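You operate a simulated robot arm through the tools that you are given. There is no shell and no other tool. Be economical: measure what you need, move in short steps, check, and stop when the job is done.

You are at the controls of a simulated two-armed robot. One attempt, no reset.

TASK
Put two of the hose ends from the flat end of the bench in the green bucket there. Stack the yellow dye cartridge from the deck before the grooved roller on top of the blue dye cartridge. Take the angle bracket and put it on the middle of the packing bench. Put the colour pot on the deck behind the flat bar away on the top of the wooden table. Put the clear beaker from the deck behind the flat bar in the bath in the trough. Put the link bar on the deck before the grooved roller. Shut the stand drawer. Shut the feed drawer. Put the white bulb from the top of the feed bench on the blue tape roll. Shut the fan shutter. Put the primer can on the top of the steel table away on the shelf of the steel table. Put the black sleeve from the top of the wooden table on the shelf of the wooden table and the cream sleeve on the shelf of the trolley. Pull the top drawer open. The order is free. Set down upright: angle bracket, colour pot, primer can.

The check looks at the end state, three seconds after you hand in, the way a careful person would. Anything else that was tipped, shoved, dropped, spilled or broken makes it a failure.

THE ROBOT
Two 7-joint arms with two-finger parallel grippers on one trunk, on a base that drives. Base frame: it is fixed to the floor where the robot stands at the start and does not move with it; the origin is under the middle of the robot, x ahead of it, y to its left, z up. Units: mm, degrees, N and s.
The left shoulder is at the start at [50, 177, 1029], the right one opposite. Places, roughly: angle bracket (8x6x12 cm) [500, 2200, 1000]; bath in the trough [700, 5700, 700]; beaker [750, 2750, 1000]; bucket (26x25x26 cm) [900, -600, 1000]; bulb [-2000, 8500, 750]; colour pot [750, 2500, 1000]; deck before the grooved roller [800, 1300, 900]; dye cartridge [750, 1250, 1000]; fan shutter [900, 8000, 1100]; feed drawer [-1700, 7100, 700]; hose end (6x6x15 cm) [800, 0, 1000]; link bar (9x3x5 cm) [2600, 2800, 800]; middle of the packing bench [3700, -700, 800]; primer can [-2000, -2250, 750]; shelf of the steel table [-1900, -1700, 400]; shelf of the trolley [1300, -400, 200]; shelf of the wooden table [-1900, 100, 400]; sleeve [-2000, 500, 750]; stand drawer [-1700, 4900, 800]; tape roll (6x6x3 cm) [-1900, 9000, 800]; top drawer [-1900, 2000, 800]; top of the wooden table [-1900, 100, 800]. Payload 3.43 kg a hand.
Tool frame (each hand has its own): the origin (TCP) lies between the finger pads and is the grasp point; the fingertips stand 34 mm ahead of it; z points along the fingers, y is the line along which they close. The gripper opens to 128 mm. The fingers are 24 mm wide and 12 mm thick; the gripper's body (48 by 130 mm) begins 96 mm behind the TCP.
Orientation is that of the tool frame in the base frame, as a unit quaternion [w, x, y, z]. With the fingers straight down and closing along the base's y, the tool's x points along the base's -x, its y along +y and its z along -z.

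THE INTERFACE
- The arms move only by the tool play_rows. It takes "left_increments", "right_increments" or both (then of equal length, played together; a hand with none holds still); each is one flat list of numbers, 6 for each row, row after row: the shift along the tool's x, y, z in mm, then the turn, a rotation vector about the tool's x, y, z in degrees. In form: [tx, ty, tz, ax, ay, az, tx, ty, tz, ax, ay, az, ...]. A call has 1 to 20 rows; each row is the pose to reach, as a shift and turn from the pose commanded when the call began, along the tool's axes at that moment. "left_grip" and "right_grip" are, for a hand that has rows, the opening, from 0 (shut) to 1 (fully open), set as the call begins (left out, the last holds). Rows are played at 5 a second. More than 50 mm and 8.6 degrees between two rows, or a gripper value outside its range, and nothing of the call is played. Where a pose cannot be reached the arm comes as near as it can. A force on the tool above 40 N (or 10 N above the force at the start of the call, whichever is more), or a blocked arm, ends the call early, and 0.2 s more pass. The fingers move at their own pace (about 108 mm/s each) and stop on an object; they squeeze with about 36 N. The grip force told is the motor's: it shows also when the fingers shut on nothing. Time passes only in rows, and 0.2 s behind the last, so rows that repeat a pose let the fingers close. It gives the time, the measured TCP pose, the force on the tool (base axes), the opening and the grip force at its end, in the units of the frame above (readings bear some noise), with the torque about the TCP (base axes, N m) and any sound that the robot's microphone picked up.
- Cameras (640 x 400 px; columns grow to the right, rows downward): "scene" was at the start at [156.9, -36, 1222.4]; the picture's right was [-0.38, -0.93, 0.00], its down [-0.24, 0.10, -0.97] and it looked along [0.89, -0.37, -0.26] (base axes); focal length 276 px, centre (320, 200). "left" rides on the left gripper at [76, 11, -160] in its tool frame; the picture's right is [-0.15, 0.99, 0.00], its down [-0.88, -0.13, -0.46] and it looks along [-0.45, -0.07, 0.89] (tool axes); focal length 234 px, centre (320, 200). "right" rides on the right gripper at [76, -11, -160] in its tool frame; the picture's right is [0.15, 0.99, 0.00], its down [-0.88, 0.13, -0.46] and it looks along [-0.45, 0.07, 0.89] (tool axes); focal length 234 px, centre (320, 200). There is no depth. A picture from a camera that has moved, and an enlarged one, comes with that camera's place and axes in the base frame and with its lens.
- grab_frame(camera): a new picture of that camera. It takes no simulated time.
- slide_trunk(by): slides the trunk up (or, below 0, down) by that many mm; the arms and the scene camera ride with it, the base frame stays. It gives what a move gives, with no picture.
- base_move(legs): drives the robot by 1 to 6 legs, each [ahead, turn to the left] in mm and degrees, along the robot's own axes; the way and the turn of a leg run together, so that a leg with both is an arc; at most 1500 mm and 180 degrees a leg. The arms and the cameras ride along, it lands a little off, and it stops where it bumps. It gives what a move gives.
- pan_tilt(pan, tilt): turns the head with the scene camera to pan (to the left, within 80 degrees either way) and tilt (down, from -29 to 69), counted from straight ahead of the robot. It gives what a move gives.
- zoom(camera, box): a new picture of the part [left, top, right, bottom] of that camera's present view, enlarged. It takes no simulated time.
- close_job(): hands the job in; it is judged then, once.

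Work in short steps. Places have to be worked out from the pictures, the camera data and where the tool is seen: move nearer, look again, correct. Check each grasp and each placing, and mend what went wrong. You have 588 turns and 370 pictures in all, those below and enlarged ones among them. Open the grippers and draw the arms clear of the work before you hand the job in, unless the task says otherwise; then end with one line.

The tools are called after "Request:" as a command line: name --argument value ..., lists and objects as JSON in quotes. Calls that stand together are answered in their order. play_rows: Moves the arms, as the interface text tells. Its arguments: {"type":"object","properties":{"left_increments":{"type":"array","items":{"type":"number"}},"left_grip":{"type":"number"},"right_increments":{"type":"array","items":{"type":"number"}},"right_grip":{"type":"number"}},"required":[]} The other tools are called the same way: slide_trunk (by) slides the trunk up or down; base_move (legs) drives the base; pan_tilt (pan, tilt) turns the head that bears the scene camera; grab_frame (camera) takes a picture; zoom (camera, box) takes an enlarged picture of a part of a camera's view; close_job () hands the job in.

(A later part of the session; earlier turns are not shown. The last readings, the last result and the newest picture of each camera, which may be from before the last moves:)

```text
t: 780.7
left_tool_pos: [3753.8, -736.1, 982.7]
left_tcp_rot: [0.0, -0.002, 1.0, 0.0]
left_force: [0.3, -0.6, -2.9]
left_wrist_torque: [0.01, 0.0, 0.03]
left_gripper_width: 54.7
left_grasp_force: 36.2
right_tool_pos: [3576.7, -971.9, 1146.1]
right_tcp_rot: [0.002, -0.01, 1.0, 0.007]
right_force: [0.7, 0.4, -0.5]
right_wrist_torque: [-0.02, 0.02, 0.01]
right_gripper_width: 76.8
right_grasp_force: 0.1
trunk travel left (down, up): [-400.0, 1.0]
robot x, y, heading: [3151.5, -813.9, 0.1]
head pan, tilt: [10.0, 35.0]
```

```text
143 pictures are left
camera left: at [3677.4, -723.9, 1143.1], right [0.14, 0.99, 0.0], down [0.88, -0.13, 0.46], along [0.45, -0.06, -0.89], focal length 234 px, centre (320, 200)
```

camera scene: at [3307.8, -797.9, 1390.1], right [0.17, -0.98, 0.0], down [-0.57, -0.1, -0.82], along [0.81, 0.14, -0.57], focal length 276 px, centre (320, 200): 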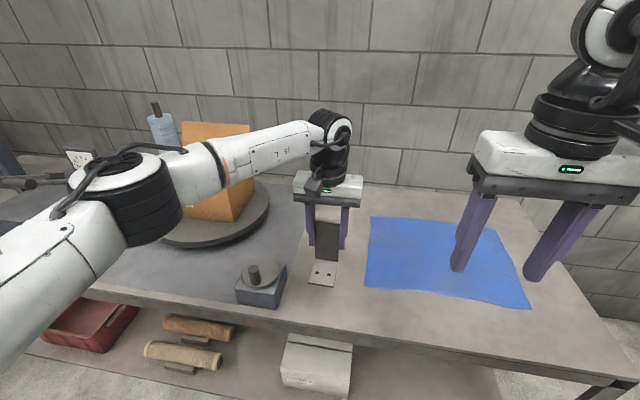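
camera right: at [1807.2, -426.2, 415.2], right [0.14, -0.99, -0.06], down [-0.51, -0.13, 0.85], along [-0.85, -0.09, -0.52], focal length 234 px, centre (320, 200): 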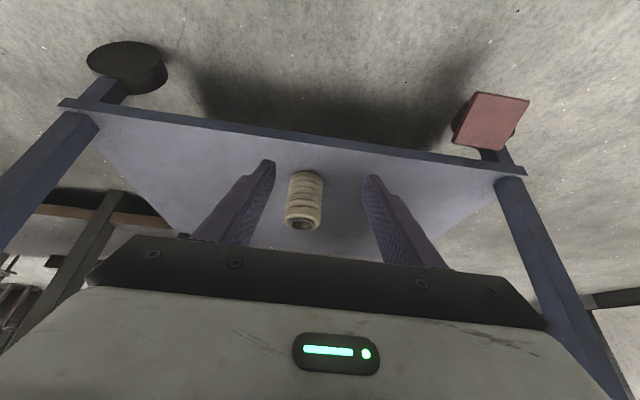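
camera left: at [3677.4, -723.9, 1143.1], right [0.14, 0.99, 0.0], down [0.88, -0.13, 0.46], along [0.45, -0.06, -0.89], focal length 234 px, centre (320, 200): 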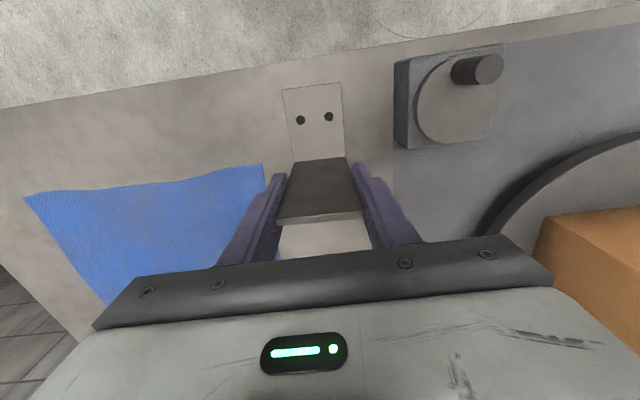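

Between the block and the blue mat, good. I lower slowly until contact.

Request:
play_rows --left_increments '[0, 5, 30, 0, 0, 0, 0, 8, 50, 0, 0, 0, 0, 8, 58, 0, 0, 0, 0, 8, 63, 0, 0, 0, 0, 8, 67, 0, 0, 0, 0, 8, 71, 0, 0, 0, 0, 8, 75, 0, 0, 0, 0, 8, 79, 0, 0, 0, 0, 8, 83, 0, 0, 0, 0, 8, 87, 0, 0, 0, 0, 8, 91, 0, 0, 0, 0, 8, 95, 0, 0, 0]'

Request:
grab_frame --camera "left"

Request:
zoom --camera "scene" --box '[220, 150, 420, 320]'

```text
t: 783.3
left_tool_pos: [3750.7, -729.1, 888.7]
left_tcp_rot: [-0.001, -0.003, 1.0, -0.001]
left_force: [0.0, -0.2, -3.0]
left_wrist_torque: [0.0, -0.03, 0.01]
left_gripper_width: 54.6
left_grasp_force: 36.5
right_tool_pos: [3576.7, -970.4, 1146.6]
right_tcp_rot: [0.003, -0.01, 1.0, 0.007]
right_force: [-0.1, -0.4, 0.2]
right_wrist_torque: [0.02, 0.03, 0.03]
right_gripper_width: 76.8
right_grasp_force: 0.0
trunk travel left (down, up): [-400.0, 1.0]
robot x, y, heading: [3146.3, -814.5, -0.1]
head pan, tilt: [10.0, 35.0]
```

```text
142 pictures are left
camera left: at [3676.0, -718.2, 1047.9], right [0.14, 0.99, 0.0], down [0.88, -0.13, 0.45], along [0.45, -0.06, -0.89], focal length 234 px, centre (320, 200)
```

left: 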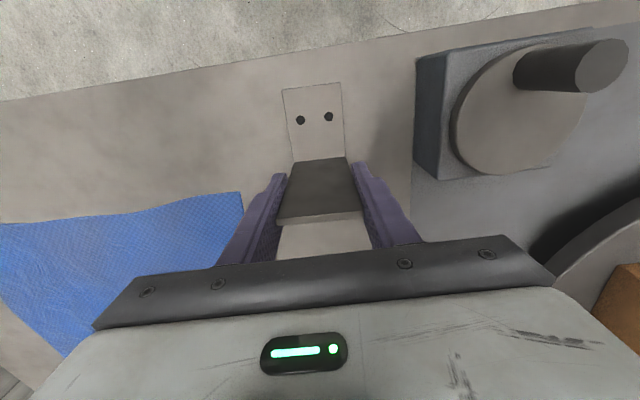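

```text
2.35 times, centred on (320, 235) of scene
camera zoom: at [3307.9, -797.8, 1390.1], right [0.17, -0.98, 0.0], down [-0.57, -0.1, -0.82], along [0.81, 0.14, -0.57], focal length 650 px, centre (320, 118)
```

zoom: 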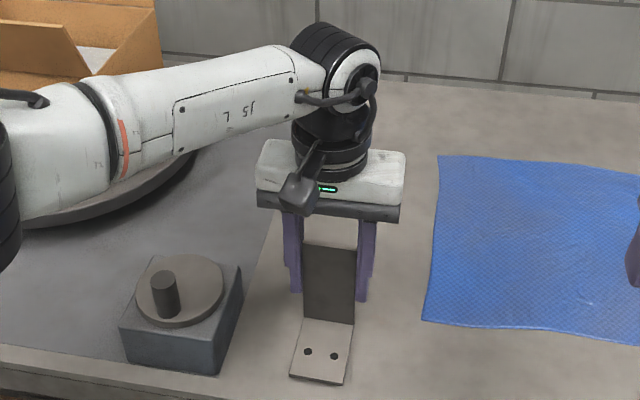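

The wrist view shows the bench's front edge right under the bracket's foot (x≈3678), so I must place it further in: raise, drive 85 mm ahead and lower again.

Request:
play_rows --left_increments '[0, 0, -40, 0, 0, 0, 0, 0, -80, 0, 0, 0]'

Request:
base_move --legs '[[85, 0]]'

Request:
play_rows --left_increments '[0, 0, 40, 0, 0, 0, 0, 0, 78, 0, 0, 0, 0, 0, 82, 0, 0, 0, 0, 0, 86, 0, 0, 0, 0, 0, 90, 0, 0, 0, 0, 0, 94, 0, 0, 0, 0, 0, 98, 0, 0, 0, 0, 0, 102, 0, 0, 0, 0, 0, 106, 0, 0, 0, 0, 0, 110, 0, 0, 0, 0, 0, 114, 0, 0, 0]'

Request:
grab_frame --camera "left"

Request:
grab_frame --camera "scene"

```text
t: 783.9
left_tool_pos: [3751.9, -728.9, 969.7]
left_tcp_rot: [-0.001, -0.003, 1.0, 0.0]
left_force: [0.4, 0.2, -2.7]
left_wrist_torque: [0.01, -0.04, 0.0]
left_gripper_width: 54.7
left_grasp_force: 36.1
right_tool_pos: [3576.7, -972.5, 1145.9]
right_tcp_rot: [0.003, -0.009, 1.0, 0.007]
right_force: [0.3, 0.7, 0.7]
right_wrist_torque: [0.01, -0.03, 0.0]
right_gripper_width: 76.9
right_grasp_force: 0.2
trunk travel left (down, up): [-400.0, 1.0]
robot x, y, heading: [3149.4, -813.3, -0.1]
head pan, tilt: [10.0, 35.0]
```

```text
t: 785.0
left_tool_pos: [3838.2, -728.4, 967.5]
left_tcp_rot: [-0.001, -0.004, 1.0, 0.0]
left_force: [0.2, 0.0, -3.4]
left_wrist_torque: [-0.02, 0.01, -0.05]
left_gripper_width: 54.8
left_grasp_force: 35.8
right_tool_pos: [3663.9, -971.5, 1146.2]
right_tcp_rot: [0.002, -0.011, 1.0, 0.006]
right_force: [0.0, 0.0, -0.7]
right_wrist_torque: [-0.02, 0.07, 0.01]
right_gripper_width: 76.7
right_grasp_force: 0.1
trunk travel left (down, up): [-400.0, 1.0]
robot x, y, heading: [3235.1, -810.3, -0.2]
head pan, tilt: [10.0, 35.0]
```

```text
t: 786.8
left_tool_pos: [3839.3, -729.7, 873.9]
left_tcp_rot: [0.003, -0.004, 1.0, -0.001]
left_force: [-5.7, 1.0, 16.8]
left_wrist_torque: [0.52, 0.41, 0.16]
left_gripper_width: 54.8
left_grasp_force: 36.3
right_tool_pos: [3662.2, -972.2, 1146.9]
right_tcp_rot: [0.002, -0.011, 1.0, 0.007]
right_force: [0.2, 0.2, 0.4]
right_wrist_torque: [-0.04, 0.07, -0.01]
right_gripper_width: 76.6
right_grasp_force: 0.0
trunk travel left (down, up): [-400.0, 1.0]
robot x, y, heading: [3238.6, -812.4, -0.1]
head pan, tilt: [10.0, 35.0]
stopped in row 9 (left hand): the force on the tool passed its limit (the readings are from after the stop); the commanded pose is now the measured one
```

```text
140 pictures are left
camera left: at [3762.4, -717.5, 1032.8], right [0.14, 0.99, 0.0], down [0.88, -0.12, 0.46], along [0.46, -0.07, -0.89], focal length 234 px, centre (320, 200)
```

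left: 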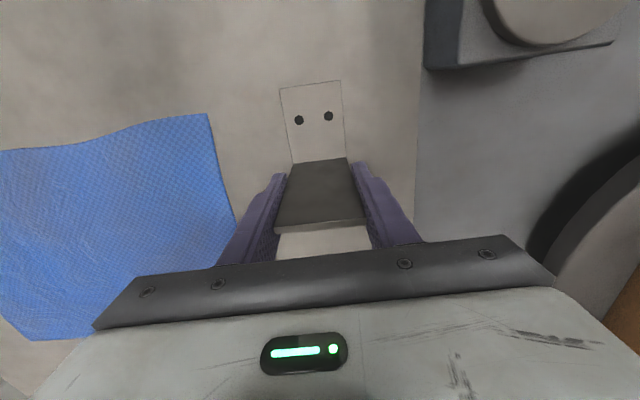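

```text
139 pictures are left
camera scene: at [3392.5, -797.8, 1389.9], right [0.17, -0.98, 0.0], down [-0.56, -0.1, -0.82], along [0.81, 0.14, -0.57], focal length 276 px, centre (320, 200)
```

scene: 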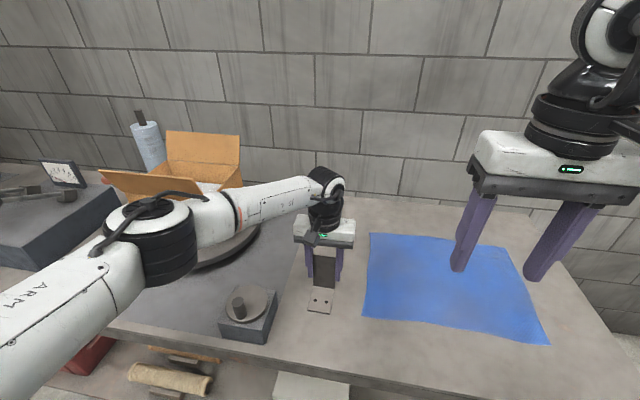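

Contact; bench top ≈779. I unload slightly, open and rise straight up.

Request:
play_rows --left_increments '[0, 0, -1.5, 0, 0, 0, 0, 0, -1.5, 0, 0, 0]'

Request:
play_rows --left_increments '[0, 0, 0, 0, 0, 0, 0, 0, 0, 0, 0, 0, 0, 0, 0, 0, 0, 0]' --left_grip 0.62

Request:
play_rows --left_increments '[0, 0, -30, 0, 0, 0, 0, 0, -75, 0, 0, 0, 0, 0, -120, 0, 0, 0, 0, 0, -165, 0, 0, 0, 0, 0, -210, 0, 0, 0]'

Request:
grab_frame --camera "left"

Request:
zoom --camera "scene" --box '[220, 200, 420, 350]'

```text
t: 787.4
left_tool_pos: [3837.5, -727.9, 873.9]
left_tcp_rot: [0.005, -0.003, 1.0, -0.002]
left_force: [0.2, 0.8, 12.2]
left_wrist_torque: [0.34, -0.08, -0.03]
left_gripper_width: 54.6
left_grasp_force: 36.4
right_tool_pos: [3661.6, -972.5, 1147.7]
right_tcp_rot: [0.004, -0.01, 1.0, 0.007]
right_force: [0.2, -0.1, 0.2]
right_wrist_torque: [0.01, -0.02, -0.01]
right_gripper_width: 76.9
right_grasp_force: 0.1
trunk travel left (down, up): [-400.0, 1.0]
robot x, y, heading: [3238.2, -814.0, -0.1]
head pan, tilt: [10.0, 35.0]
```

```text
t: 788.2
left_tool_pos: [3840.6, -728.5, 872.0]
left_tcp_rot: [0.002, -0.003, 1.0, -0.001]
left_force: [0.3, 1.1, -0.4]
left_wrist_torque: [-0.02, -0.02, -0.02]
left_gripper_width: 79.7
left_grasp_force: 0.0
right_tool_pos: [3662.8, -971.5, 1147.4]
right_tcp_rot: [0.002, -0.011, 1.0, 0.007]
right_force: [-0.2, 1.2, -0.3]
right_wrist_torque: [-0.01, 0.02, 0.03]
right_gripper_width: 76.8
right_grasp_force: 0.0
trunk travel left (down, up): [-400.0, 1.0]
robot x, y, heading: [3232.8, -812.3, 0.1]
head pan, tilt: [10.0, 35.0]
```

```text
t: 789.4
left_tool_pos: [3837.1, -730.7, 1085.4]
left_tcp_rot: [0.003, -0.003, 1.0, -0.002]
left_force: [0.2, -0.4, 0.1]
left_wrist_torque: [-0.04, 0.01, -0.02]
left_gripper_width: 79.4
left_grasp_force: 0.0
right_tool_pos: [3661.9, -972.9, 1146.7]
right_tcp_rot: [0.002, -0.01, 1.0, 0.007]
right_force: [-0.6, -0.5, -0.1]
right_wrist_torque: [0.04, 0.01, 0.02]
right_gripper_width: 76.8
right_grasp_force: 0.1
trunk travel left (down, up): [-400.0, 1.0]
robot x, y, heading: [3235.4, -811.5, 0.2]
head pan, tilt: [10.0, 35.0]
```

```text
138 pictures are left
camera left: at [3761.2, -719.7, 1245.0], right [0.14, 0.99, 0.0], down [0.88, -0.12, 0.46], along [0.46, -0.06, -0.89], focal length 234 px, centre (320, 200)
```

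left: 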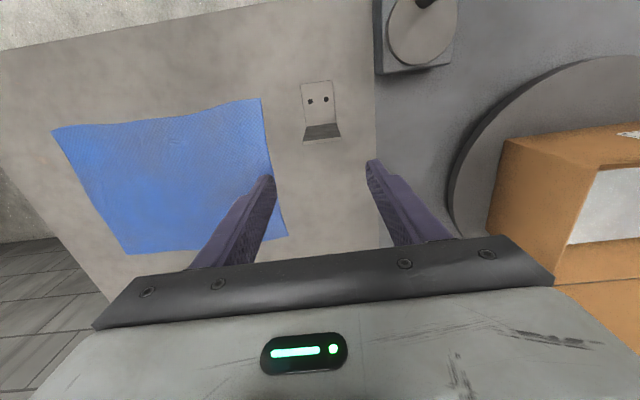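

```text
2.67 times, centred on (320, 275) of scene
camera zoom: at [3393.2, -798.1, 1390.1], right [0.17, -0.98, 0.0], down [-0.56, -0.1, -0.82], along [0.81, 0.14, -0.57], focal length 737 px, centre (320, 0)
```

zoom: 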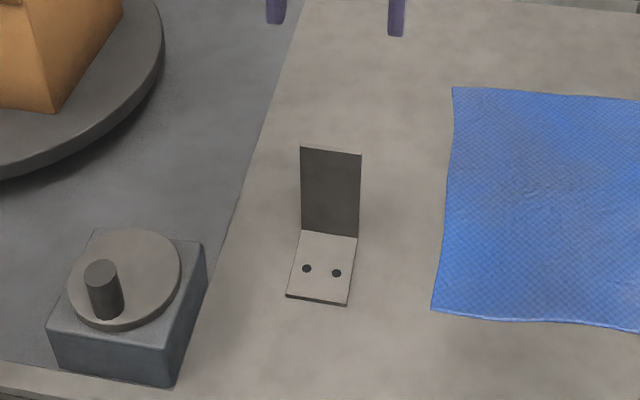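

Bracket stands upright on the packing bench. Next the link bar near (2600,2800): back out to x≈2130 and drive up the rear corridor.

Request:
base_move --legs '[[-1100, 0], [0, 90], [1300, 0], [1000, 0]]'

Request:
pan_tilt --pan -10 --tilt 15

Request:
grab_frame --camera "scene"

```text
t: 809.9
left_tool_pos: [2201.5, 2100.1, 1084.8]
left_tcp_rot: [0.003, -0.686, 0.727, 0.001]
left_force: [0.0, -0.8, -0.1]
left_wrist_torque: [-0.01, -0.02, -0.04]
left_gripper_width: 79.8
left_grasp_force: 0.0
right_tool_pos: [2430.1, 1908.9, 1146.8]
right_tcp_rot: [-0.003, -0.691, 0.722, 0.007]
right_force: [0.0, 0.4, 0.9]
right_wrist_torque: [-0.01, -0.01, 0.03]
right_gripper_width: 77.0
right_grasp_force: 0.0
trunk travel left (down, up): [-400.0, 1.0]
robot x, y, heading: [2239.1, 1495.0, 86.4]
head pan, tilt: [10.0, 35.0]
```

```text
t: 810.7
left_tool_pos: [2202.2, 2099.7, 1085.6]
left_tcp_rot: [0.003, -0.687, 0.727, 0.001]
left_force: [0.1, -0.6, 0.2]
left_wrist_torque: [0.06, 0.02, 0.0]
left_gripper_width: 79.5
left_grasp_force: 0.0
right_tool_pos: [2430.5, 1907.3, 1147.8]
right_tcp_rot: [-0.003, -0.691, 0.723, 0.007]
right_force: [-0.4, -0.1, -0.6]
right_wrist_torque: [0.03, -0.02, -0.01]
right_gripper_width: 76.7
right_grasp_force: 0.1
trunk travel left (down, up): [-400.0, 1.0]
robot x, y, heading: [2241.8, 1491.6, 86.3]
head pan, tilt: [-10.0, 15.0]
```

```text
136 pictures are left
camera scene: at [2271.1, 1653.7, 1422.0], right [0.97, -0.24, 0.0], down [-0.06, -0.25, -0.97], along [0.23, 0.94, -0.26], focal length 276 px, centre (320, 200)
```

scene: 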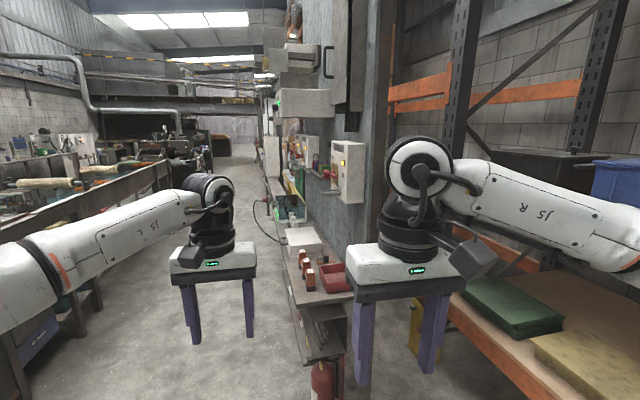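

The panel table's edge is at x≈2400 with switch boxes above it, so I retract both hands, then move over to x≈2020 and up to y≈2550.

Request:
play_rows --left_increments '[42, 15, -10, 0, 0, 0, 84, 30, -20, 0, 0, 0, 126, 45, -30, 0, 0, 0, 168, 60, -40, 0, 0, 0, 210, 75, -50, 0, 0, 0, 245, 90, -60, 0, 0, 0]' --right_increments '[15, 0, 0, 0, 0, 0, 30, 0, 0, 0, 0, 0, 45, 0, 0, 0, 0, 0, 60, 0, 0, 0, 0, 0, 75, 0, 0, 0, 0, 0, 80, 0, 0, 0, 0, 0]'

Request:
base_move --legs '[[0, 33], [500, 0], [0, -29], [650, 0]]'

Request:
pan_tilt --pan -65 --tilt 25

Request:
grab_frame --camera "scene"

```text
t: 812.1
left_tool_pos: [2095.4, 1859.4, 1143.6]
left_tcp_rot: [0.002, -0.687, 0.727, 0.003]
left_force: [-0.4, -0.4, -0.1]
left_wrist_torque: [0.01, -0.02, -0.01]
left_gripper_width: 79.3
left_grasp_force: 0.0
right_tool_pos: [2427.2, 1827.7, 1146.5]
right_tcp_rot: [-0.003, -0.691, 0.723, 0.007]
right_force: [0.2, -0.9, -0.1]
right_wrist_torque: [0.02, 0.01, 0.01]
right_gripper_width: 76.8
right_grasp_force: 0.1
trunk travel left (down, up): [-400.0, 1.0]
robot x, y, heading: [2241.2, 1492.9, 86.1]
head pan, tilt: [-10.0, 15.0]
```

```text
t: 821.4
left_tool_pos: [1808.0, 2950.3, 1142.2]
left_tcp_rot: [-0.003, 0.716, -0.698, -0.001]
left_force: [-0.5, -0.4, -1.2]
left_wrist_torque: [0.0, 0.0, -0.03]
left_gripper_width: 79.5
left_grasp_force: 0.2
right_tool_pos: [2142.5, 2946.7, 1147.5]
right_tcp_rot: [0.004, 0.721, -0.693, -0.005]
right_force: [0.4, 0.8, 0.2]
right_wrist_torque: [-0.02, 0.01, -0.02]
right_gripper_width: 76.6
right_grasp_force: 0.1
trunk travel left (down, up): [-400.0, 1.0]
robot x, y, heading: [1987.2, 2597.7, 91.3]
head pan, tilt: [-10.0, 15.0]
```

```text
t: 822.6
left_tool_pos: [1808.8, 2947.8, 1142.5]
left_tcp_rot: [-0.002, 0.716, -0.698, -0.002]
left_force: [-0.3, 0.0, 0.3]
left_wrist_torque: [-0.01, -0.02, 0.05]
left_gripper_width: 79.3
left_grasp_force: 0.1
right_tool_pos: [2142.1, 2946.4, 1147.8]
right_tcp_rot: [0.002, 0.721, -0.692, -0.007]
right_force: [-0.1, -0.3, 1.0]
right_wrist_torque: [0.0, -0.02, -0.02]
right_gripper_width: 76.7
right_grasp_force: 0.0
trunk travel left (down, up): [-400.0, 1.0]
robot x, y, heading: [1986.7, 2592.8, 90.8]
head pan, tilt: [-65.0, 25.0]
```

```text
135 pictures are left
camera scene: at [2069.4, 2706.8, 1405.9], right [0.44, -0.9, 0.0], down [-0.38, -0.19, -0.91], along [0.81, 0.4, -0.42], focal length 276 px, centre (320, 200)
```

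scene: 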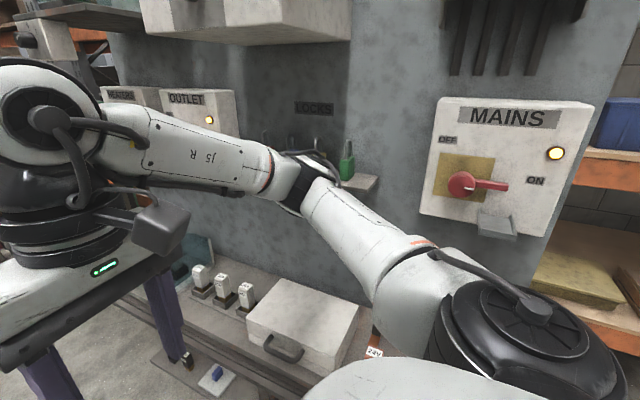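

I turn to face the panel table.

Request:
base_move --legs '[[0, -91]]'

Request:
pan_tilt --pan 0 --tilt 40

Request:
grab_frame --camera "scene"

```text
t: 824.5
left_tool_pos: [1956.5, 2991.2, 1144.2]
left_tcp_rot: [0.006, -0.561, 0.827, 0.001]
left_force: [0.2, -0.6, 0.7]
left_wrist_torque: [0.01, -0.02, 0.05]
left_gripper_width: 79.6
left_grasp_force: 0.1
right_tool_pos: [2253.5, 2858.0, 1149.3]
right_tcp_rot: [0.004, -0.581, 0.814, 0.005]
right_force: [0.5, 0.2, -0.4]
right_wrist_torque: [0.02, 0.03, -0.01]
right_gripper_width: 76.8
right_grasp_force: 0.0
trunk travel left (down, up): [-400.0, 1.0]
robot x, y, heading: [1987.3, 2597.5, 68.2]
head pan, tilt: [-65.0, 25.0]
stopped in leg 1: the robot was blocked; the commanded pose is now the measured one
```

```text
t: 825.9
left_tool_pos: [1956.9, 2992.3, 1143.6]
left_tcp_rot: [0.006, -0.561, 0.828, 0.001]
left_force: [-0.2, 0.6, -0.5]
left_wrist_torque: [-0.03, 0.04, 0.0]
left_gripper_width: 79.5
left_grasp_force: 0.2
right_tool_pos: [2254.2, 2857.5, 1147.9]
right_tcp_rot: [0.003, -0.581, 0.814, 0.004]
right_force: [0.3, 0.2, 0.2]
right_wrist_torque: [0.0, -0.04, 0.01]
right_gripper_width: 76.6
right_grasp_force: 0.1
trunk travel left (down, up): [-400.0, 1.0]
robot x, y, heading: [1989.9, 2596.1, 68.0]
head pan, tilt: [0.0, 40.0]
```

```text
134 pictures are left
camera scene: at [2038.8, 2742.0, 1382.7], right [0.93, -0.37, 0.01], down [-0.23, -0.6, -0.77], along [0.29, 0.71, -0.64], focal length 276 px, centre (320, 200)
```

scene: 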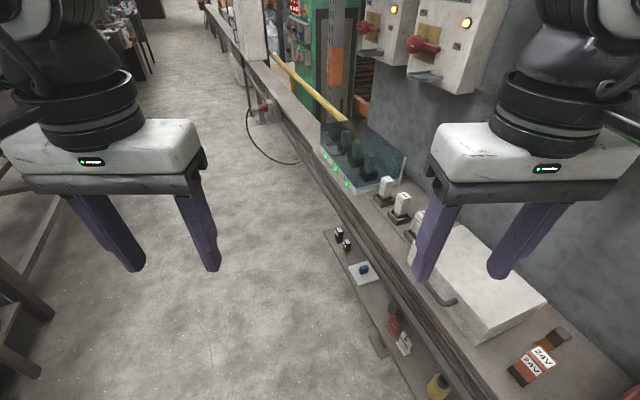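

My right elbow came up against the switch box. I turn back, move further from the panel (x≈1840) and then face it.

Request:
base_move --legs '[[0, 52], [250, 0], [0, -30], [-300, 0], [0, -89]]'

Request:
pan_tilt --pan 0 --tilt 30

Request:
grab_frame --camera "scene"

```text
t: 836.9
left_tool_pos: [2212.2, 2686.5, 1143.6]
left_tcp_rot: [0.004, 0.0, 1.0, -0.001]
left_force: [-0.6, 0.2, -0.1]
left_wrist_torque: [0.02, -0.03, 0.0]
left_gripper_width: 79.5
left_grasp_force: 0.1
right_tool_pos: [2198.5, 2359.2, 1147.5]
right_tcp_rot: [0.004, -0.025, 1.0, 0.005]
right_force: [-0.7, -0.5, 0.2]
right_wrist_torque: [0.01, -0.03, 0.01]
right_gripper_width: 77.0
right_grasp_force: 0.0
trunk travel left (down, up): [-400.0, 1.0]
robot x, y, heading: [1855.0, 2515.1, -0.0]
head pan, tilt: [0.0, 40.0]
```

```text
t: 837.6
left_tool_pos: [2214.2, 2686.5, 1144.5]
left_tcp_rot: [0.004, -0.001, 1.0, 0.0]
left_force: [-0.5, -0.2, -0.5]
left_wrist_torque: [0.0, 0.0, -0.02]
left_gripper_width: 79.6
left_grasp_force: 0.1
right_tool_pos: [2198.9, 2359.0, 1146.7]
right_tcp_rot: [0.004, -0.025, 1.0, 0.005]
right_force: [-0.1, -0.3, 0.7]
right_wrist_torque: [-0.03, -0.01, -0.05]
right_gripper_width: 76.7
right_grasp_force: 0.1
trunk travel left (down, up): [-400.0, 1.0]
robot x, y, heading: [1856.0, 2513.1, 0.2]
head pan, tilt: [0.0, 30.0]
```

```text
133 pictures are left
camera scene: at [2017.3, 2515.1, 1397.8], right [0.0, -1.0, 0.0], down [-0.5, 0.0, -0.87], along [0.87, 0.0, -0.5], focal length 276 px, centre (320, 200)
```

scene: 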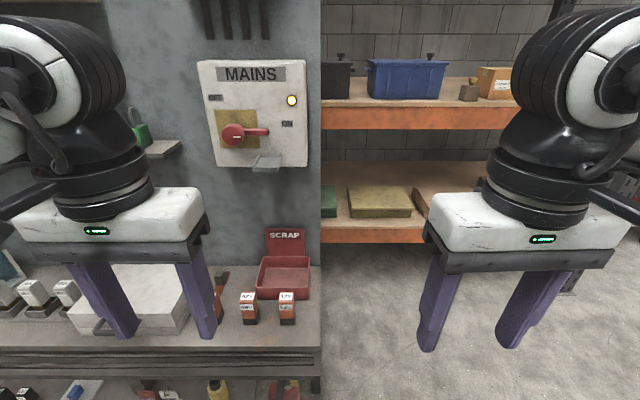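

I zoom on the table and shelf items.

Request:
zoom --camera "scene" --box '[160, 220, 340, 400]'

Request:
zoom --camera "scene" --box '[0, 220, 200, 400]'

```text
2.22 times, centred on (250, 310) of scene
camera zoom: at [2017.3, 2515.1, 1397.8], right [0.0, -1.0, 0.0], down [-0.5, 0.0, -0.87], along [0.87, 0.0, -0.5], focal length 614 px, centre (476, -44)
```

zoom: 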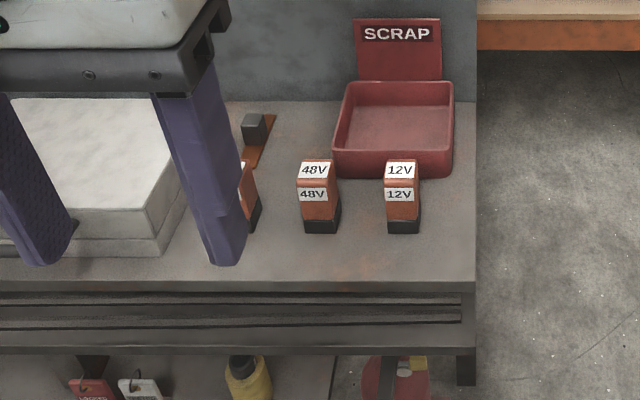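

```text
2.22 times, centred on (100, 310) of scene
camera zoom: at [2017.3, 2515.1, 1397.8], right [0.0, -1.0, 0.0], down [-0.5, 0.0, -0.87], along [0.87, 0.0, -0.5], focal length 614 px, centre (809, -44)
```

zoom: 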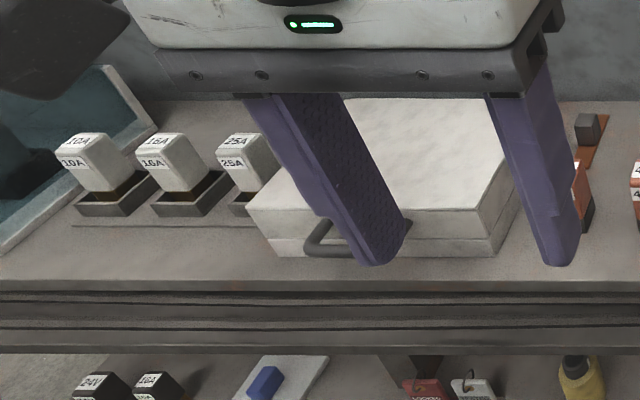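

The copper bar with the dark grip block behind the 24V module must be the link bar, at ≈(2561,2785). I shift the robot to y≈2640 and bring the left hand in.

Request:
base_move --legs '[[0, 90], [130, 0], [0, -90]]'

Request:
pan_tilt --pan 10 --tilt 40

Request:
play_rows --left_increments '[0, 30, 0, 0, 0, 0, 0, 70, 0, 0, 0, 0]'

Request:
grab_frame --camera "scene"

Request:
grab_frame --camera "left"

```text
t: 846.5
left_tool_pos: [2210.3, 2823.4, 1143.2]
left_tcp_rot: [0.004, -0.009, 1.0, -0.001]
left_force: [0.4, -0.4, 1.2]
left_wrist_torque: [0.02, 0.0, 0.0]
left_gripper_width: 79.5
left_grasp_force: 0.1
right_tool_pos: [2201.1, 2496.1, 1147.0]
right_tcp_rot: [0.004, -0.032, 0.999, 0.006]
right_force: [-0.7, 0.7, -0.1]
right_wrist_torque: [-0.03, 0.03, -0.02]
right_gripper_width: 76.6
right_grasp_force: 0.0
trunk travel left (down, up): [-400.0, 1.0]
robot x, y, heading: [1854.1, 2648.0, 0.8]
head pan, tilt: [0.0, 30.0]
```

```text
t: 847.3
left_tool_pos: [2210.4, 2823.0, 1143.4]
left_tcp_rot: [0.004, -0.009, 1.0, -0.001]
left_force: [0.3, 0.5, -0.4]
left_wrist_torque: [-0.01, -0.01, -0.01]
left_gripper_width: 79.4
left_grasp_force: 0.1
right_tool_pos: [2200.9, 2497.4, 1147.7]
right_tcp_rot: [0.004, -0.032, 0.999, 0.004]
right_force: [-0.4, -0.7, -0.4]
right_wrist_torque: [0.03, 0.02, 0.0]
right_gripper_width: 77.0
right_grasp_force: 0.2
trunk travel left (down, up): [-400.0, 1.0]
robot x, y, heading: [1856.2, 2646.9, 1.0]
head pan, tilt: [10.0, 40.0]
```

```text
t: 847.9
left_tool_pos: [2207.6, 2894.5, 1142.2]
left_tcp_rot: [0.004, -0.009, 1.0, 0.0]
left_force: [0.6, 0.7, -0.1]
left_wrist_torque: [0.0, 0.03, -0.03]
left_gripper_width: 79.5
left_grasp_force: 0.1
right_tool_pos: [2200.1, 2498.5, 1147.4]
right_tcp_rot: [0.004, -0.031, 0.999, 0.005]
right_force: [-0.1, -0.2, 0.0]
right_wrist_torque: [-0.02, 0.03, -0.01]
right_gripper_width: 76.8
right_grasp_force: 0.0
trunk travel left (down, up): [-400.0, 1.0]
robot x, y, heading: [1856.8, 2645.0, 1.1]
head pan, tilt: [10.0, 40.0]
```

```text
130 pictures are left
camera scene: at [2009.7, 2665.0, 1382.6], right [0.19, -0.98, 0.0], down [-0.63, -0.12, -0.77], along [0.75, 0.15, -0.64], focal length 276 px, centre (320, 200)
```

scene: 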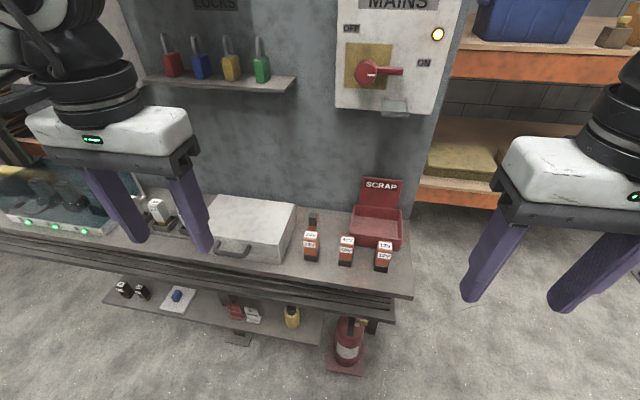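

```text
129 pictures are left
camera left: at [2129.7, 2906.7, 1301.7], right [0.13, 0.99, 0.0], down [0.88, -0.11, 0.46], along [0.46, -0.06, -0.89], focal length 234 px, centre (320, 200)
```

left: 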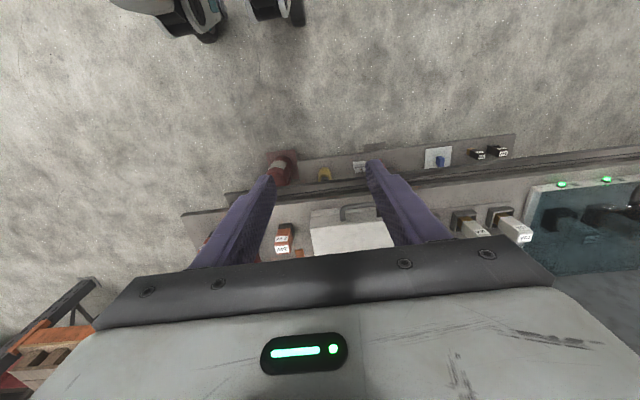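

I zoom on the link bar between the 24V module and the white box.

Request:
zoom --camera "scene" --box '[260, 180, 420, 280]'

```text
4.00 times, centred on (340, 230) of scene
camera zoom: at [2009.7, 2665.0, 1382.6], right [0.19, -0.98, 0.0], down [-0.63, -0.12, -0.77], along [0.75, 0.15, -0.64], focal length 1105 px, centre (240, 80)
```

zoom: 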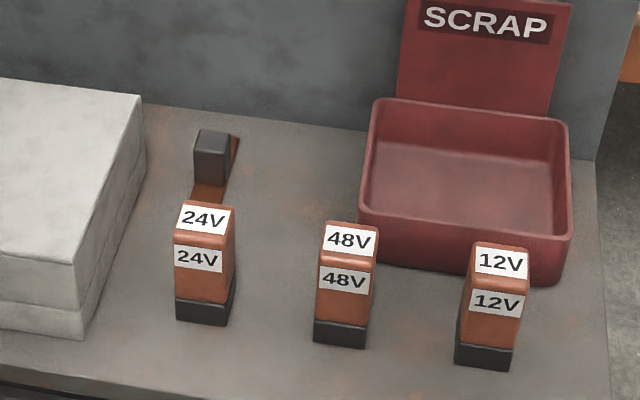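

Link bar block: centre ≈(2603,2806), top ≈815, table ≈765; the white box's side is at y≈2860. I drive 130 mm closer and approach with a 30° tilt, fingers at 50 mm.

Request:
base_move --legs '[[130, -1]]'

Request:
play_rows --left_increments '[-27, -12, 31, 0, -3.75, 0, -54, -23, 62, 0, -7.5, 0, -81, -35, 93, 0, -11.3, 0, -108, -46, 125, 0, -15, 0, -134, -58, 156, 0, -18.8, 0, -161, -69, 187, 0, -22.5, 0, -188, -81, 218, 0, -26.3, 0, -215, -92, 245, 0, -30, 0, -215, -92, 245, 0, -30, 0]' --left_grip 0.4

Request:
grab_frame --camera "left"

Request:
grab_frame --camera "scene"

```text
t: 849.2
left_tool_pos: [2344.2, 2887.9, 1143.3]
left_tcp_rot: [0.004, 0.002, 1.0, -0.002]
left_force: [0.4, 0.6, -0.4]
left_wrist_torque: [0.0, 0.03, -0.04]
left_gripper_width: 79.4
left_grasp_force: 0.0
right_tool_pos: [2328.8, 2490.7, 1147.1]
right_tcp_rot: [0.004, -0.02, 1.0, 0.004]
right_force: [1.0, -0.3, -0.7]
right_wrist_torque: [0.02, 0.04, -0.04]
right_gripper_width: 76.7
right_grasp_force: 0.1
trunk travel left (down, up): [-400.0, 1.0]
robot x, y, heading: [1984.8, 2649.0, -0.7]
head pan, tilt: [10.0, 40.0]
```

```text
t: 851.2
left_tool_pos: [2559.7, 2793.8, 900.5]
left_tcp_rot: [0.263, 0.003, 0.965, -0.002]
left_force: [0.2, 0.2, 0.3]
left_wrist_torque: [-0.02, -0.01, 0.01]
left_gripper_width: 51.0
left_grasp_force: 0.1
right_tool_pos: [2327.6, 2490.3, 1147.5]
right_tcp_rot: [0.004, -0.019, 1.0, 0.005]
right_force: [-0.5, -1.4, 1.0]
right_wrist_torque: [-0.01, 0.0, -0.02]
right_gripper_width: 76.7
right_grasp_force: 0.1
trunk travel left (down, up): [-400.0, 1.0]
robot x, y, heading: [1984.4, 2651.4, -0.3]
head pan, tilt: [10.0, 40.0]
```

```text
127 pictures are left
camera left: at [2413.7, 2807.0, 999.2], right [0.13, 0.99, 0.07], down [0.53, -0.13, 0.84], along [0.84, -0.07, -0.54], focal length 234 px, centre (320, 200)
```

left: 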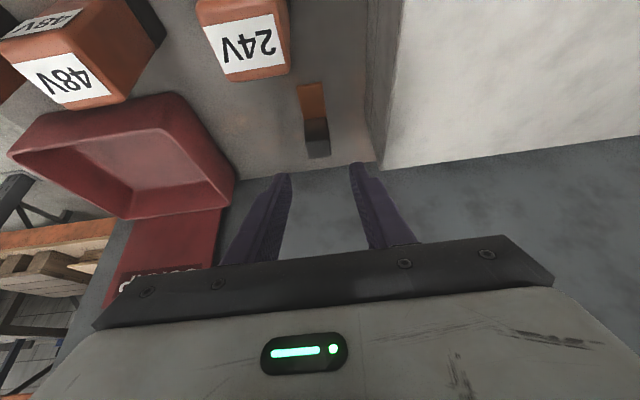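

```text
126 pictures are left
camera scene: at [2140.3, 2661.5, 1382.6], right [0.17, -0.99, 0.0], down [-0.63, -0.11, -0.77], along [0.76, 0.13, -0.64], focal length 276 px, centre (320, 200)
```

scene: 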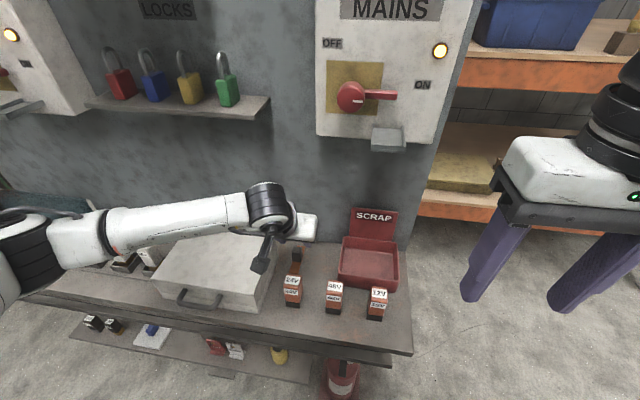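

Aligned with the block (2603,2794). I advance ~104 mm and close.

Request:
play_rows --left_increments '[3, 0, 35, 0, 0, 0, 6, 0, 70, 0, 0, 0, 9, 0, 102, 0, 0, 0, 9, 0, 102, 0, 0, 0]'

Request:
grab_frame --camera "left"

Request:
play_rows --left_increments '[0, 0, 0, 0, 0, 0, 0, 0, 0, 0, 0, 0, 0, 0, 0, 0, 0, 0]' --left_grip 0

Request:
grab_frame --camera "left"

```text
t: 851.9
left_tool_pos: [2594.7, 2793.0, 836.6]
left_tcp_rot: [0.263, 0.002, 0.965, -0.002]
left_force: [-15.3, 1.3, 21.1]
left_wrist_torque: [0.54, 0.84, 0.33]
left_gripper_width: 51.7
left_grasp_force: 0.4
right_tool_pos: [2327.4, 2489.2, 1147.2]
right_tcp_rot: [0.004, -0.02, 1.0, 0.004]
right_force: [0.6, -1.0, -0.7]
right_wrist_torque: [-0.01, 0.07, 0.0]
right_gripper_width: 76.8
right_grasp_force: 0.0
trunk travel left (down, up): [-400.0, 1.0]
robot x, y, heading: [1986.3, 2650.9, -0.2]
head pan, tilt: [10.0, 40.0]
stopped in row 3 (left hand): the force on the tool passed its limit (the readings are from after the stop); the commanded pose is now the measured one
```

```text
125 pictures are left
camera left: at [2447.8, 2806.3, 934.5], right [0.13, 0.99, 0.07], down [0.53, -0.13, 0.84], along [0.84, -0.07, -0.54], focal length 234 px, centre (320, 200)
```

left: 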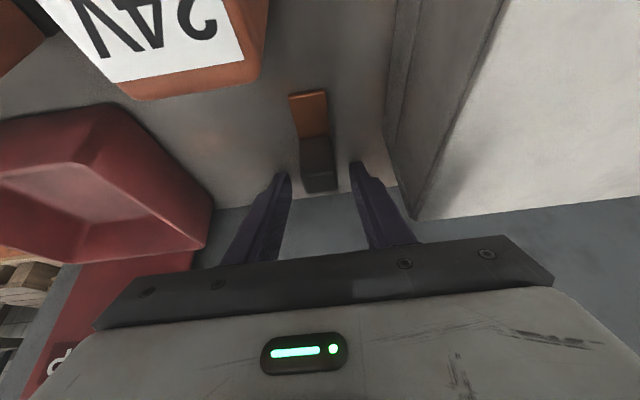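

```text
t: 852.7
left_tool_pos: [2594.3, 2795.2, 835.5]
left_tcp_rot: [0.263, 0.002, 0.965, -0.001]
left_force: [1.2, 2.2, 7.6]
left_wrist_torque: [0.2, -0.03, -0.02]
left_gripper_width: 23.7
left_grasp_force: 35.6
right_tool_pos: [2328.5, 2491.2, 1146.8]
right_tcp_rot: [0.005, -0.02, 1.0, 0.004]
right_force: [0.4, 0.1, -0.1]
right_wrist_torque: [0.02, -0.02, 0.01]
right_gripper_width: 77.0
right_grasp_force: 0.0
trunk travel left (down, up): [-400.0, 1.0]
robot x, y, heading: [1985.8, 2649.0, -0.0]
head pan, tilt: [10.0, 40.0]
```

```text
124 pictures are left
camera left: at [2448.5, 2807.3, 934.1], right [0.13, 0.99, 0.07], down [0.53, -0.13, 0.84], along [0.84, -0.07, -0.54], focal length 234 px, centre (320, 200)
```

left: 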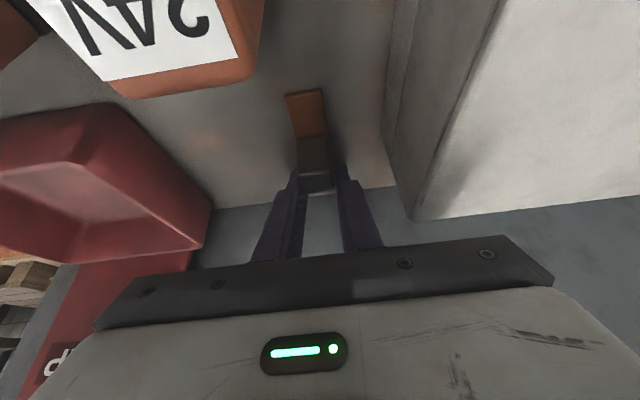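

Fingertips met the panel wall, and only the very top of the block is between them. I open, back off 12 mm, go 28 mm lower and re-grip.

Request:
play_rows --left_increments '[0, 0, 0, 0, 0, 0, 10, 0, -6, 0, 0, 0, 17, 0, 6, 0, 0, 0, 24, 0, 18, 0, 0, 0, 24, 0, 18, 0, 0, 0]' --left_grip 0.36

Request:
grab_frame --camera "left"

```text
t: 853.5
left_tool_pos: [2585.9, 2793.1, 834.8]
left_tcp_rot: [0.274, 0.001, 0.962, -0.005]
left_force: [-19.4, 2.5, 23.0]
left_wrist_torque: [0.65, 0.52, 0.55]
left_gripper_width: 47.1
left_grasp_force: 1.2
right_tool_pos: [2323.9, 2490.3, 1148.3]
right_tcp_rot: [0.006, -0.022, 1.0, 0.005]
right_force: [-0.4, -0.1, -0.4]
right_wrist_torque: [-0.05, 0.03, 0.02]
right_gripper_width: 76.9
right_grasp_force: 0.0
trunk travel left (down, up): [-400.0, 1.0]
robot x, y, heading: [1985.0, 2647.4, -0.5]
head pan, tilt: [10.0, 40.0]
stopped in row 4 (left hand): the force on the tool passed its limit (the readings are from after the stop); the commanded pose is now the measured one
```

```text
123 pictures are left
camera left: at [2437.6, 2805.8, 931.0], right [0.13, 0.99, 0.07], down [0.51, -0.13, 0.85], along [0.85, -0.08, -0.52], focal length 234 px, centre (320, 200)
```

left: 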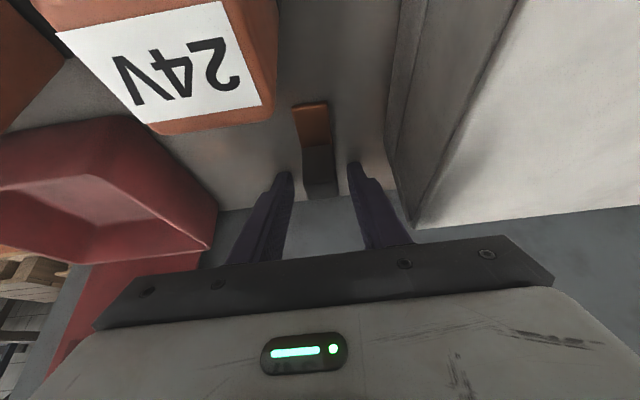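

The fingertips are already on the table (z≈800), so the earlier grip level was right. I raise 3 mm and close.

Request:
play_rows --left_increments '[-6, 0, -1, 0, 0, 0, -8, 0, 2, 0, 0, 0]'

Request:
play_rows --left_increments '[0, 0, 0, 0, 0, 0, 0, 0, 0, 0, 0, 0, 0, 0, 0, 0, 0, 0]' --left_grip 0

Request:
play_rows --left_increments '[-8, 0, -14, 0, 0, 0, -25, 0, -43, 0, 0, 0, -45, 0, -78, 0, 0, 0]'

Request:
grab_frame --camera "left"

```text
t: 854.1
left_tool_pos: [2595.9, 2792.6, 835.4]
left_tcp_rot: [0.272, 0.003, 0.962, -0.004]
left_force: [-11.2, -0.8, 12.2]
left_wrist_torque: [0.33, 0.33, 0.34]
left_gripper_width: 45.7
left_grasp_force: 0.0
right_tool_pos: [2324.8, 2490.9, 1147.5]
right_tcp_rot: [0.005, -0.021, 1.0, 0.006]
right_force: [0.1, -0.5, 0.0]
right_wrist_torque: [0.01, -0.01, 0.05]
right_gripper_width: 76.6
right_grasp_force: 0.0
trunk travel left (down, up): [-400.0, 1.0]
robot x, y, heading: [1985.4, 2646.8, -0.2]
head pan, tilt: [10.0, 40.0]
```

```text
t: 854.9
left_tool_pos: [2597.9, 2794.5, 834.9]
left_tcp_rot: [0.273, 0.002, 0.962, -0.003]
left_force: [2.8, 4.2, 8.7]
left_wrist_torque: [0.33, -0.18, 0.03]
left_gripper_width: 23.9
left_grasp_force: 36.4
right_tool_pos: [2325.7, 2490.7, 1147.6]
right_tcp_rot: [0.004, -0.021, 1.0, 0.005]
right_force: [0.8, 0.5, 0.3]
right_wrist_torque: [0.02, 0.04, -0.02]
right_gripper_width: 76.9
right_grasp_force: 0.0
trunk travel left (down, up): [-400.0, 1.0]
robot x, y, heading: [1985.0, 2648.1, -0.2]
head pan, tilt: [10.0, 40.0]
```

```text
t: 855.7
left_tool_pos: [2593.6, 2794.7, 922.3]
left_tcp_rot: [0.272, 0.002, 0.962, -0.003]
left_force: [-0.2, 0.2, -1.3]
left_wrist_torque: [-0.03, -0.04, -0.01]
left_gripper_width: 23.5
left_grasp_force: 36.0
right_tool_pos: [2327.5, 2490.5, 1147.3]
right_tcp_rot: [0.004, -0.02, 1.0, 0.004]
right_force: [-0.5, -0.1, 0.6]
right_wrist_torque: [-0.01, -0.02, 0.03]
right_gripper_width: 76.6
right_grasp_force: 0.0
trunk travel left (down, up): [-400.0, 1.0]
robot x, y, heading: [1985.9, 2647.1, -0.4]
head pan, tilt: [10.0, 40.0]
```

```text
122 pictures are left
camera left: at [2446.2, 2808.1, 1018.9], right [0.13, 0.99, 0.07], down [0.51, -0.13, 0.85], along [0.85, -0.07, -0.52], focal length 234 px, centre (320, 200)
```

left: 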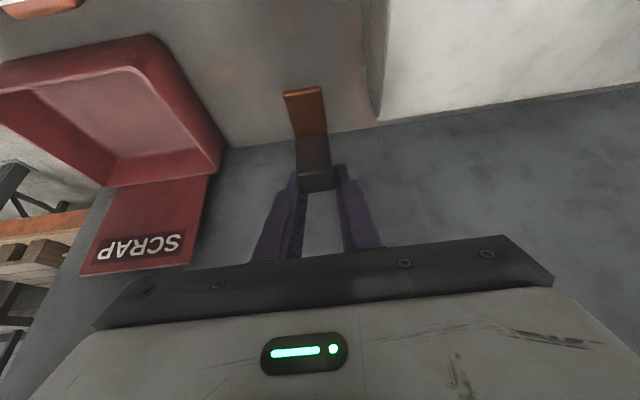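

Link bar is in hand. I retract, then take it to the rear of the roller deck (stand ≈(1690,1570) facing -x).

Request:
play_rows --left_increments '[15, 0, -45, 0, 0, 0, 40, 0, -88, 0, 0, 0, 78, 0, -118, 0, 0, 0, 116, 0, -148, 0, 0, 0, 154, 0, -178, 0, 0, 0, 180, 0, -215, 0, 0, 0]'

Request:
base_move --legs '[[-300, 0], [0, -90], [1070, 0], [0, -90]]'

Request:
pan_tilt --pan 5 --tilt 30

Request:
grab_frame --camera "scene"

```text
t: 857.1
left_tool_pos: [2357.0, 2773.4, 1008.9]
left_tcp_rot: [0.27, 0.001, 0.963, -0.002]
left_force: [-0.3, -0.1, -1.2]
left_wrist_torque: [0.01, -0.04, 0.03]
left_gripper_width: 23.6
left_grasp_force: 36.6
left hand out of reach, approached as far as the arm can: row 6
right_tool_pos: [2328.2, 2489.1, 1146.4]
right_tcp_rot: [0.004, -0.021, 1.0, 0.006]
right_force: [0.0, -0.2, -0.3]
right_wrist_torque: [0.03, 0.0, 0.01]
right_gripper_width: 77.0
right_grasp_force: 0.1
trunk travel left (down, up): [-400.0, 1.0]
robot x, y, heading: [1987.3, 2651.5, -0.4]
head pan, tilt: [10.0, 40.0]
```

```text
t: 872.0
left_tool_pos: [1334.9, 1432.3, 1009.0]
left_tcp_rot: [-0.001, 0.963, 0.001, -0.271]
left_force: [0.4, -0.6, -0.5]
left_wrist_torque: [-0.02, 0.05, 0.0]
left_gripper_width: 23.8
left_grasp_force: 36.4
right_tool_pos: [1362.2, 1716.4, 1147.0]
right_tcp_rot: [0.005, 1.0, 0.023, -0.003]
right_force: [-0.5, -0.3, -0.4]
right_wrist_torque: [-0.02, -0.03, 0.0]
right_gripper_width: 76.6
right_grasp_force: 0.1
trunk travel left (down, up): [-400.0, 1.0]
robot x, y, heading: [1705.9, 1563.5, -180.0]
head pan, tilt: [10.0, 40.0]
```

```text
t: 872.7
left_tool_pos: [1333.4, 1430.3, 1008.7]
left_tcp_rot: [-0.002, 0.963, 0.001, -0.271]
left_force: [0.1, -0.4, -0.8]
left_wrist_torque: [0.01, 0.01, 0.0]
left_gripper_width: 23.9
left_grasp_force: 36.3
right_tool_pos: [1362.4, 1716.8, 1145.9]
right_tcp_rot: [0.004, 1.0, 0.023, -0.005]
right_force: [0.1, -0.2, 0.5]
right_wrist_torque: [0.01, 0.02, 0.01]
right_gripper_width: 76.8
right_grasp_force: 0.0
trunk travel left (down, up): [-400.0, 1.0]
robot x, y, heading: [1705.7, 1562.5, -179.8]
head pan, tilt: [5.0, 30.0]
```

```text
121 pictures are left
camera scene: at [1544.7, 1551.7, 1397.8], right [-0.09, 1.0, 0.0], down [0.5, 0.04, -0.87], along [-0.86, -0.08, -0.5], focal length 276 px, centre (320, 200)
```

scene: 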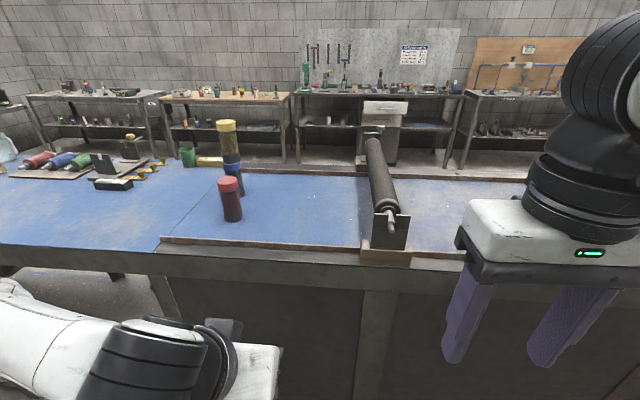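

The stack still stands. Deck's rear rail is at x≈940; I drive 230 mm ahead and then extend over the deck to (850,1430).

Request:
base_move --legs '[[230, 0]]'

Request:
play_rows --left_increments '[-40, 0, 20, 0, 0, 0, -80, 0, 44, 0, 0, 0, -120, 0, 69, 0, 0, 0, -160, 0, 93, 0, 0, 0, -190, 0, 115, 0, 0, 0, -213, 0, 130, 0, 0, 0, -213, 0, 130, 0, 0, 0]'

Request:
grab_frame --camera "left"

Request:
grab_frame --camera "scene"

```text
t: 874.4
left_tool_pos: [1111.1, 1430.4, 1008.5]
left_tcp_rot: [-0.001, 0.963, 0.002, -0.27]
left_force: [0.4, -0.8, -1.4]
left_wrist_torque: [0.0, -0.01, -0.02]
left_gripper_width: 23.6
left_grasp_force: 35.9
right_tool_pos: [1139.1, 1715.1, 1147.4]
right_tcp_rot: [0.004, 1.0, 0.024, -0.003]
right_force: [0.5, -0.2, -0.2]
right_wrist_torque: [0.0, -0.03, 0.04]
right_gripper_width: 76.8
right_grasp_force: 0.1
trunk travel left (down, up): [-400.0, 1.0]
robot x, y, heading: [1482.8, 1558.0, -179.8]
head pan, tilt: [5.0, 30.0]
```

```text
t: 876.0
left_tool_pos: [861.3, 1431.0, 1007.7]
left_tcp_rot: [-0.001, 0.962, 0.001, -0.272]
left_force: [0.5, 0.4, -0.4]
left_wrist_torque: [-0.02, 0.05, 0.0]
left_gripper_width: 23.6
left_grasp_force: 35.9
right_tool_pos: [1138.3, 1715.1, 1147.0]
right_tcp_rot: [0.005, 1.0, 0.024, -0.005]
right_force: [0.1, 0.2, 0.5]
right_wrist_torque: [0.01, 0.03, 0.02]
right_gripper_width: 76.8
right_grasp_force: 0.1
trunk travel left (down, up): [-400.0, 1.0]
robot x, y, heading: [1479.6, 1561.3, -179.7]
head pan, tilt: [5.0, 30.0]
```

```text
120 pictures are left
camera left: at [1011.3, 1418.8, 1104.7], right [-0.12, -0.99, 0.07], down [-0.51, 0.13, 0.85], along [-0.85, 0.07, -0.52], focal length 234 px, centre (320, 200)
```

left: 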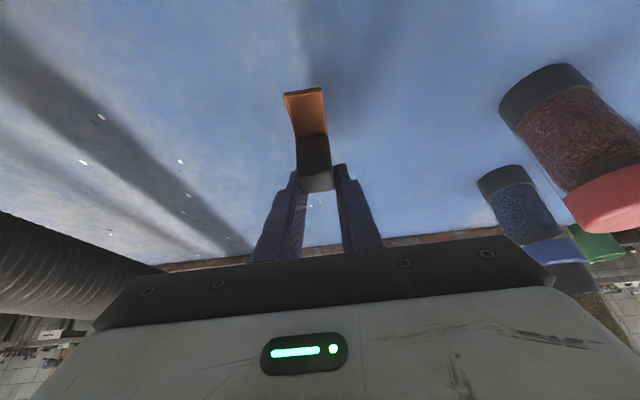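

```text
119 pictures are left
camera scene: at [1321.5, 1550.8, 1397.9], right [-0.09, 1.0, 0.0], down [0.5, 0.05, -0.87], along [-0.86, -0.08, -0.5], focal length 276 px, centre (320, 200)
```

scene: 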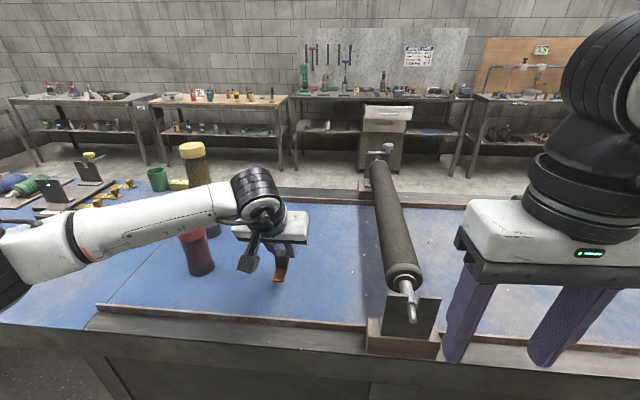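

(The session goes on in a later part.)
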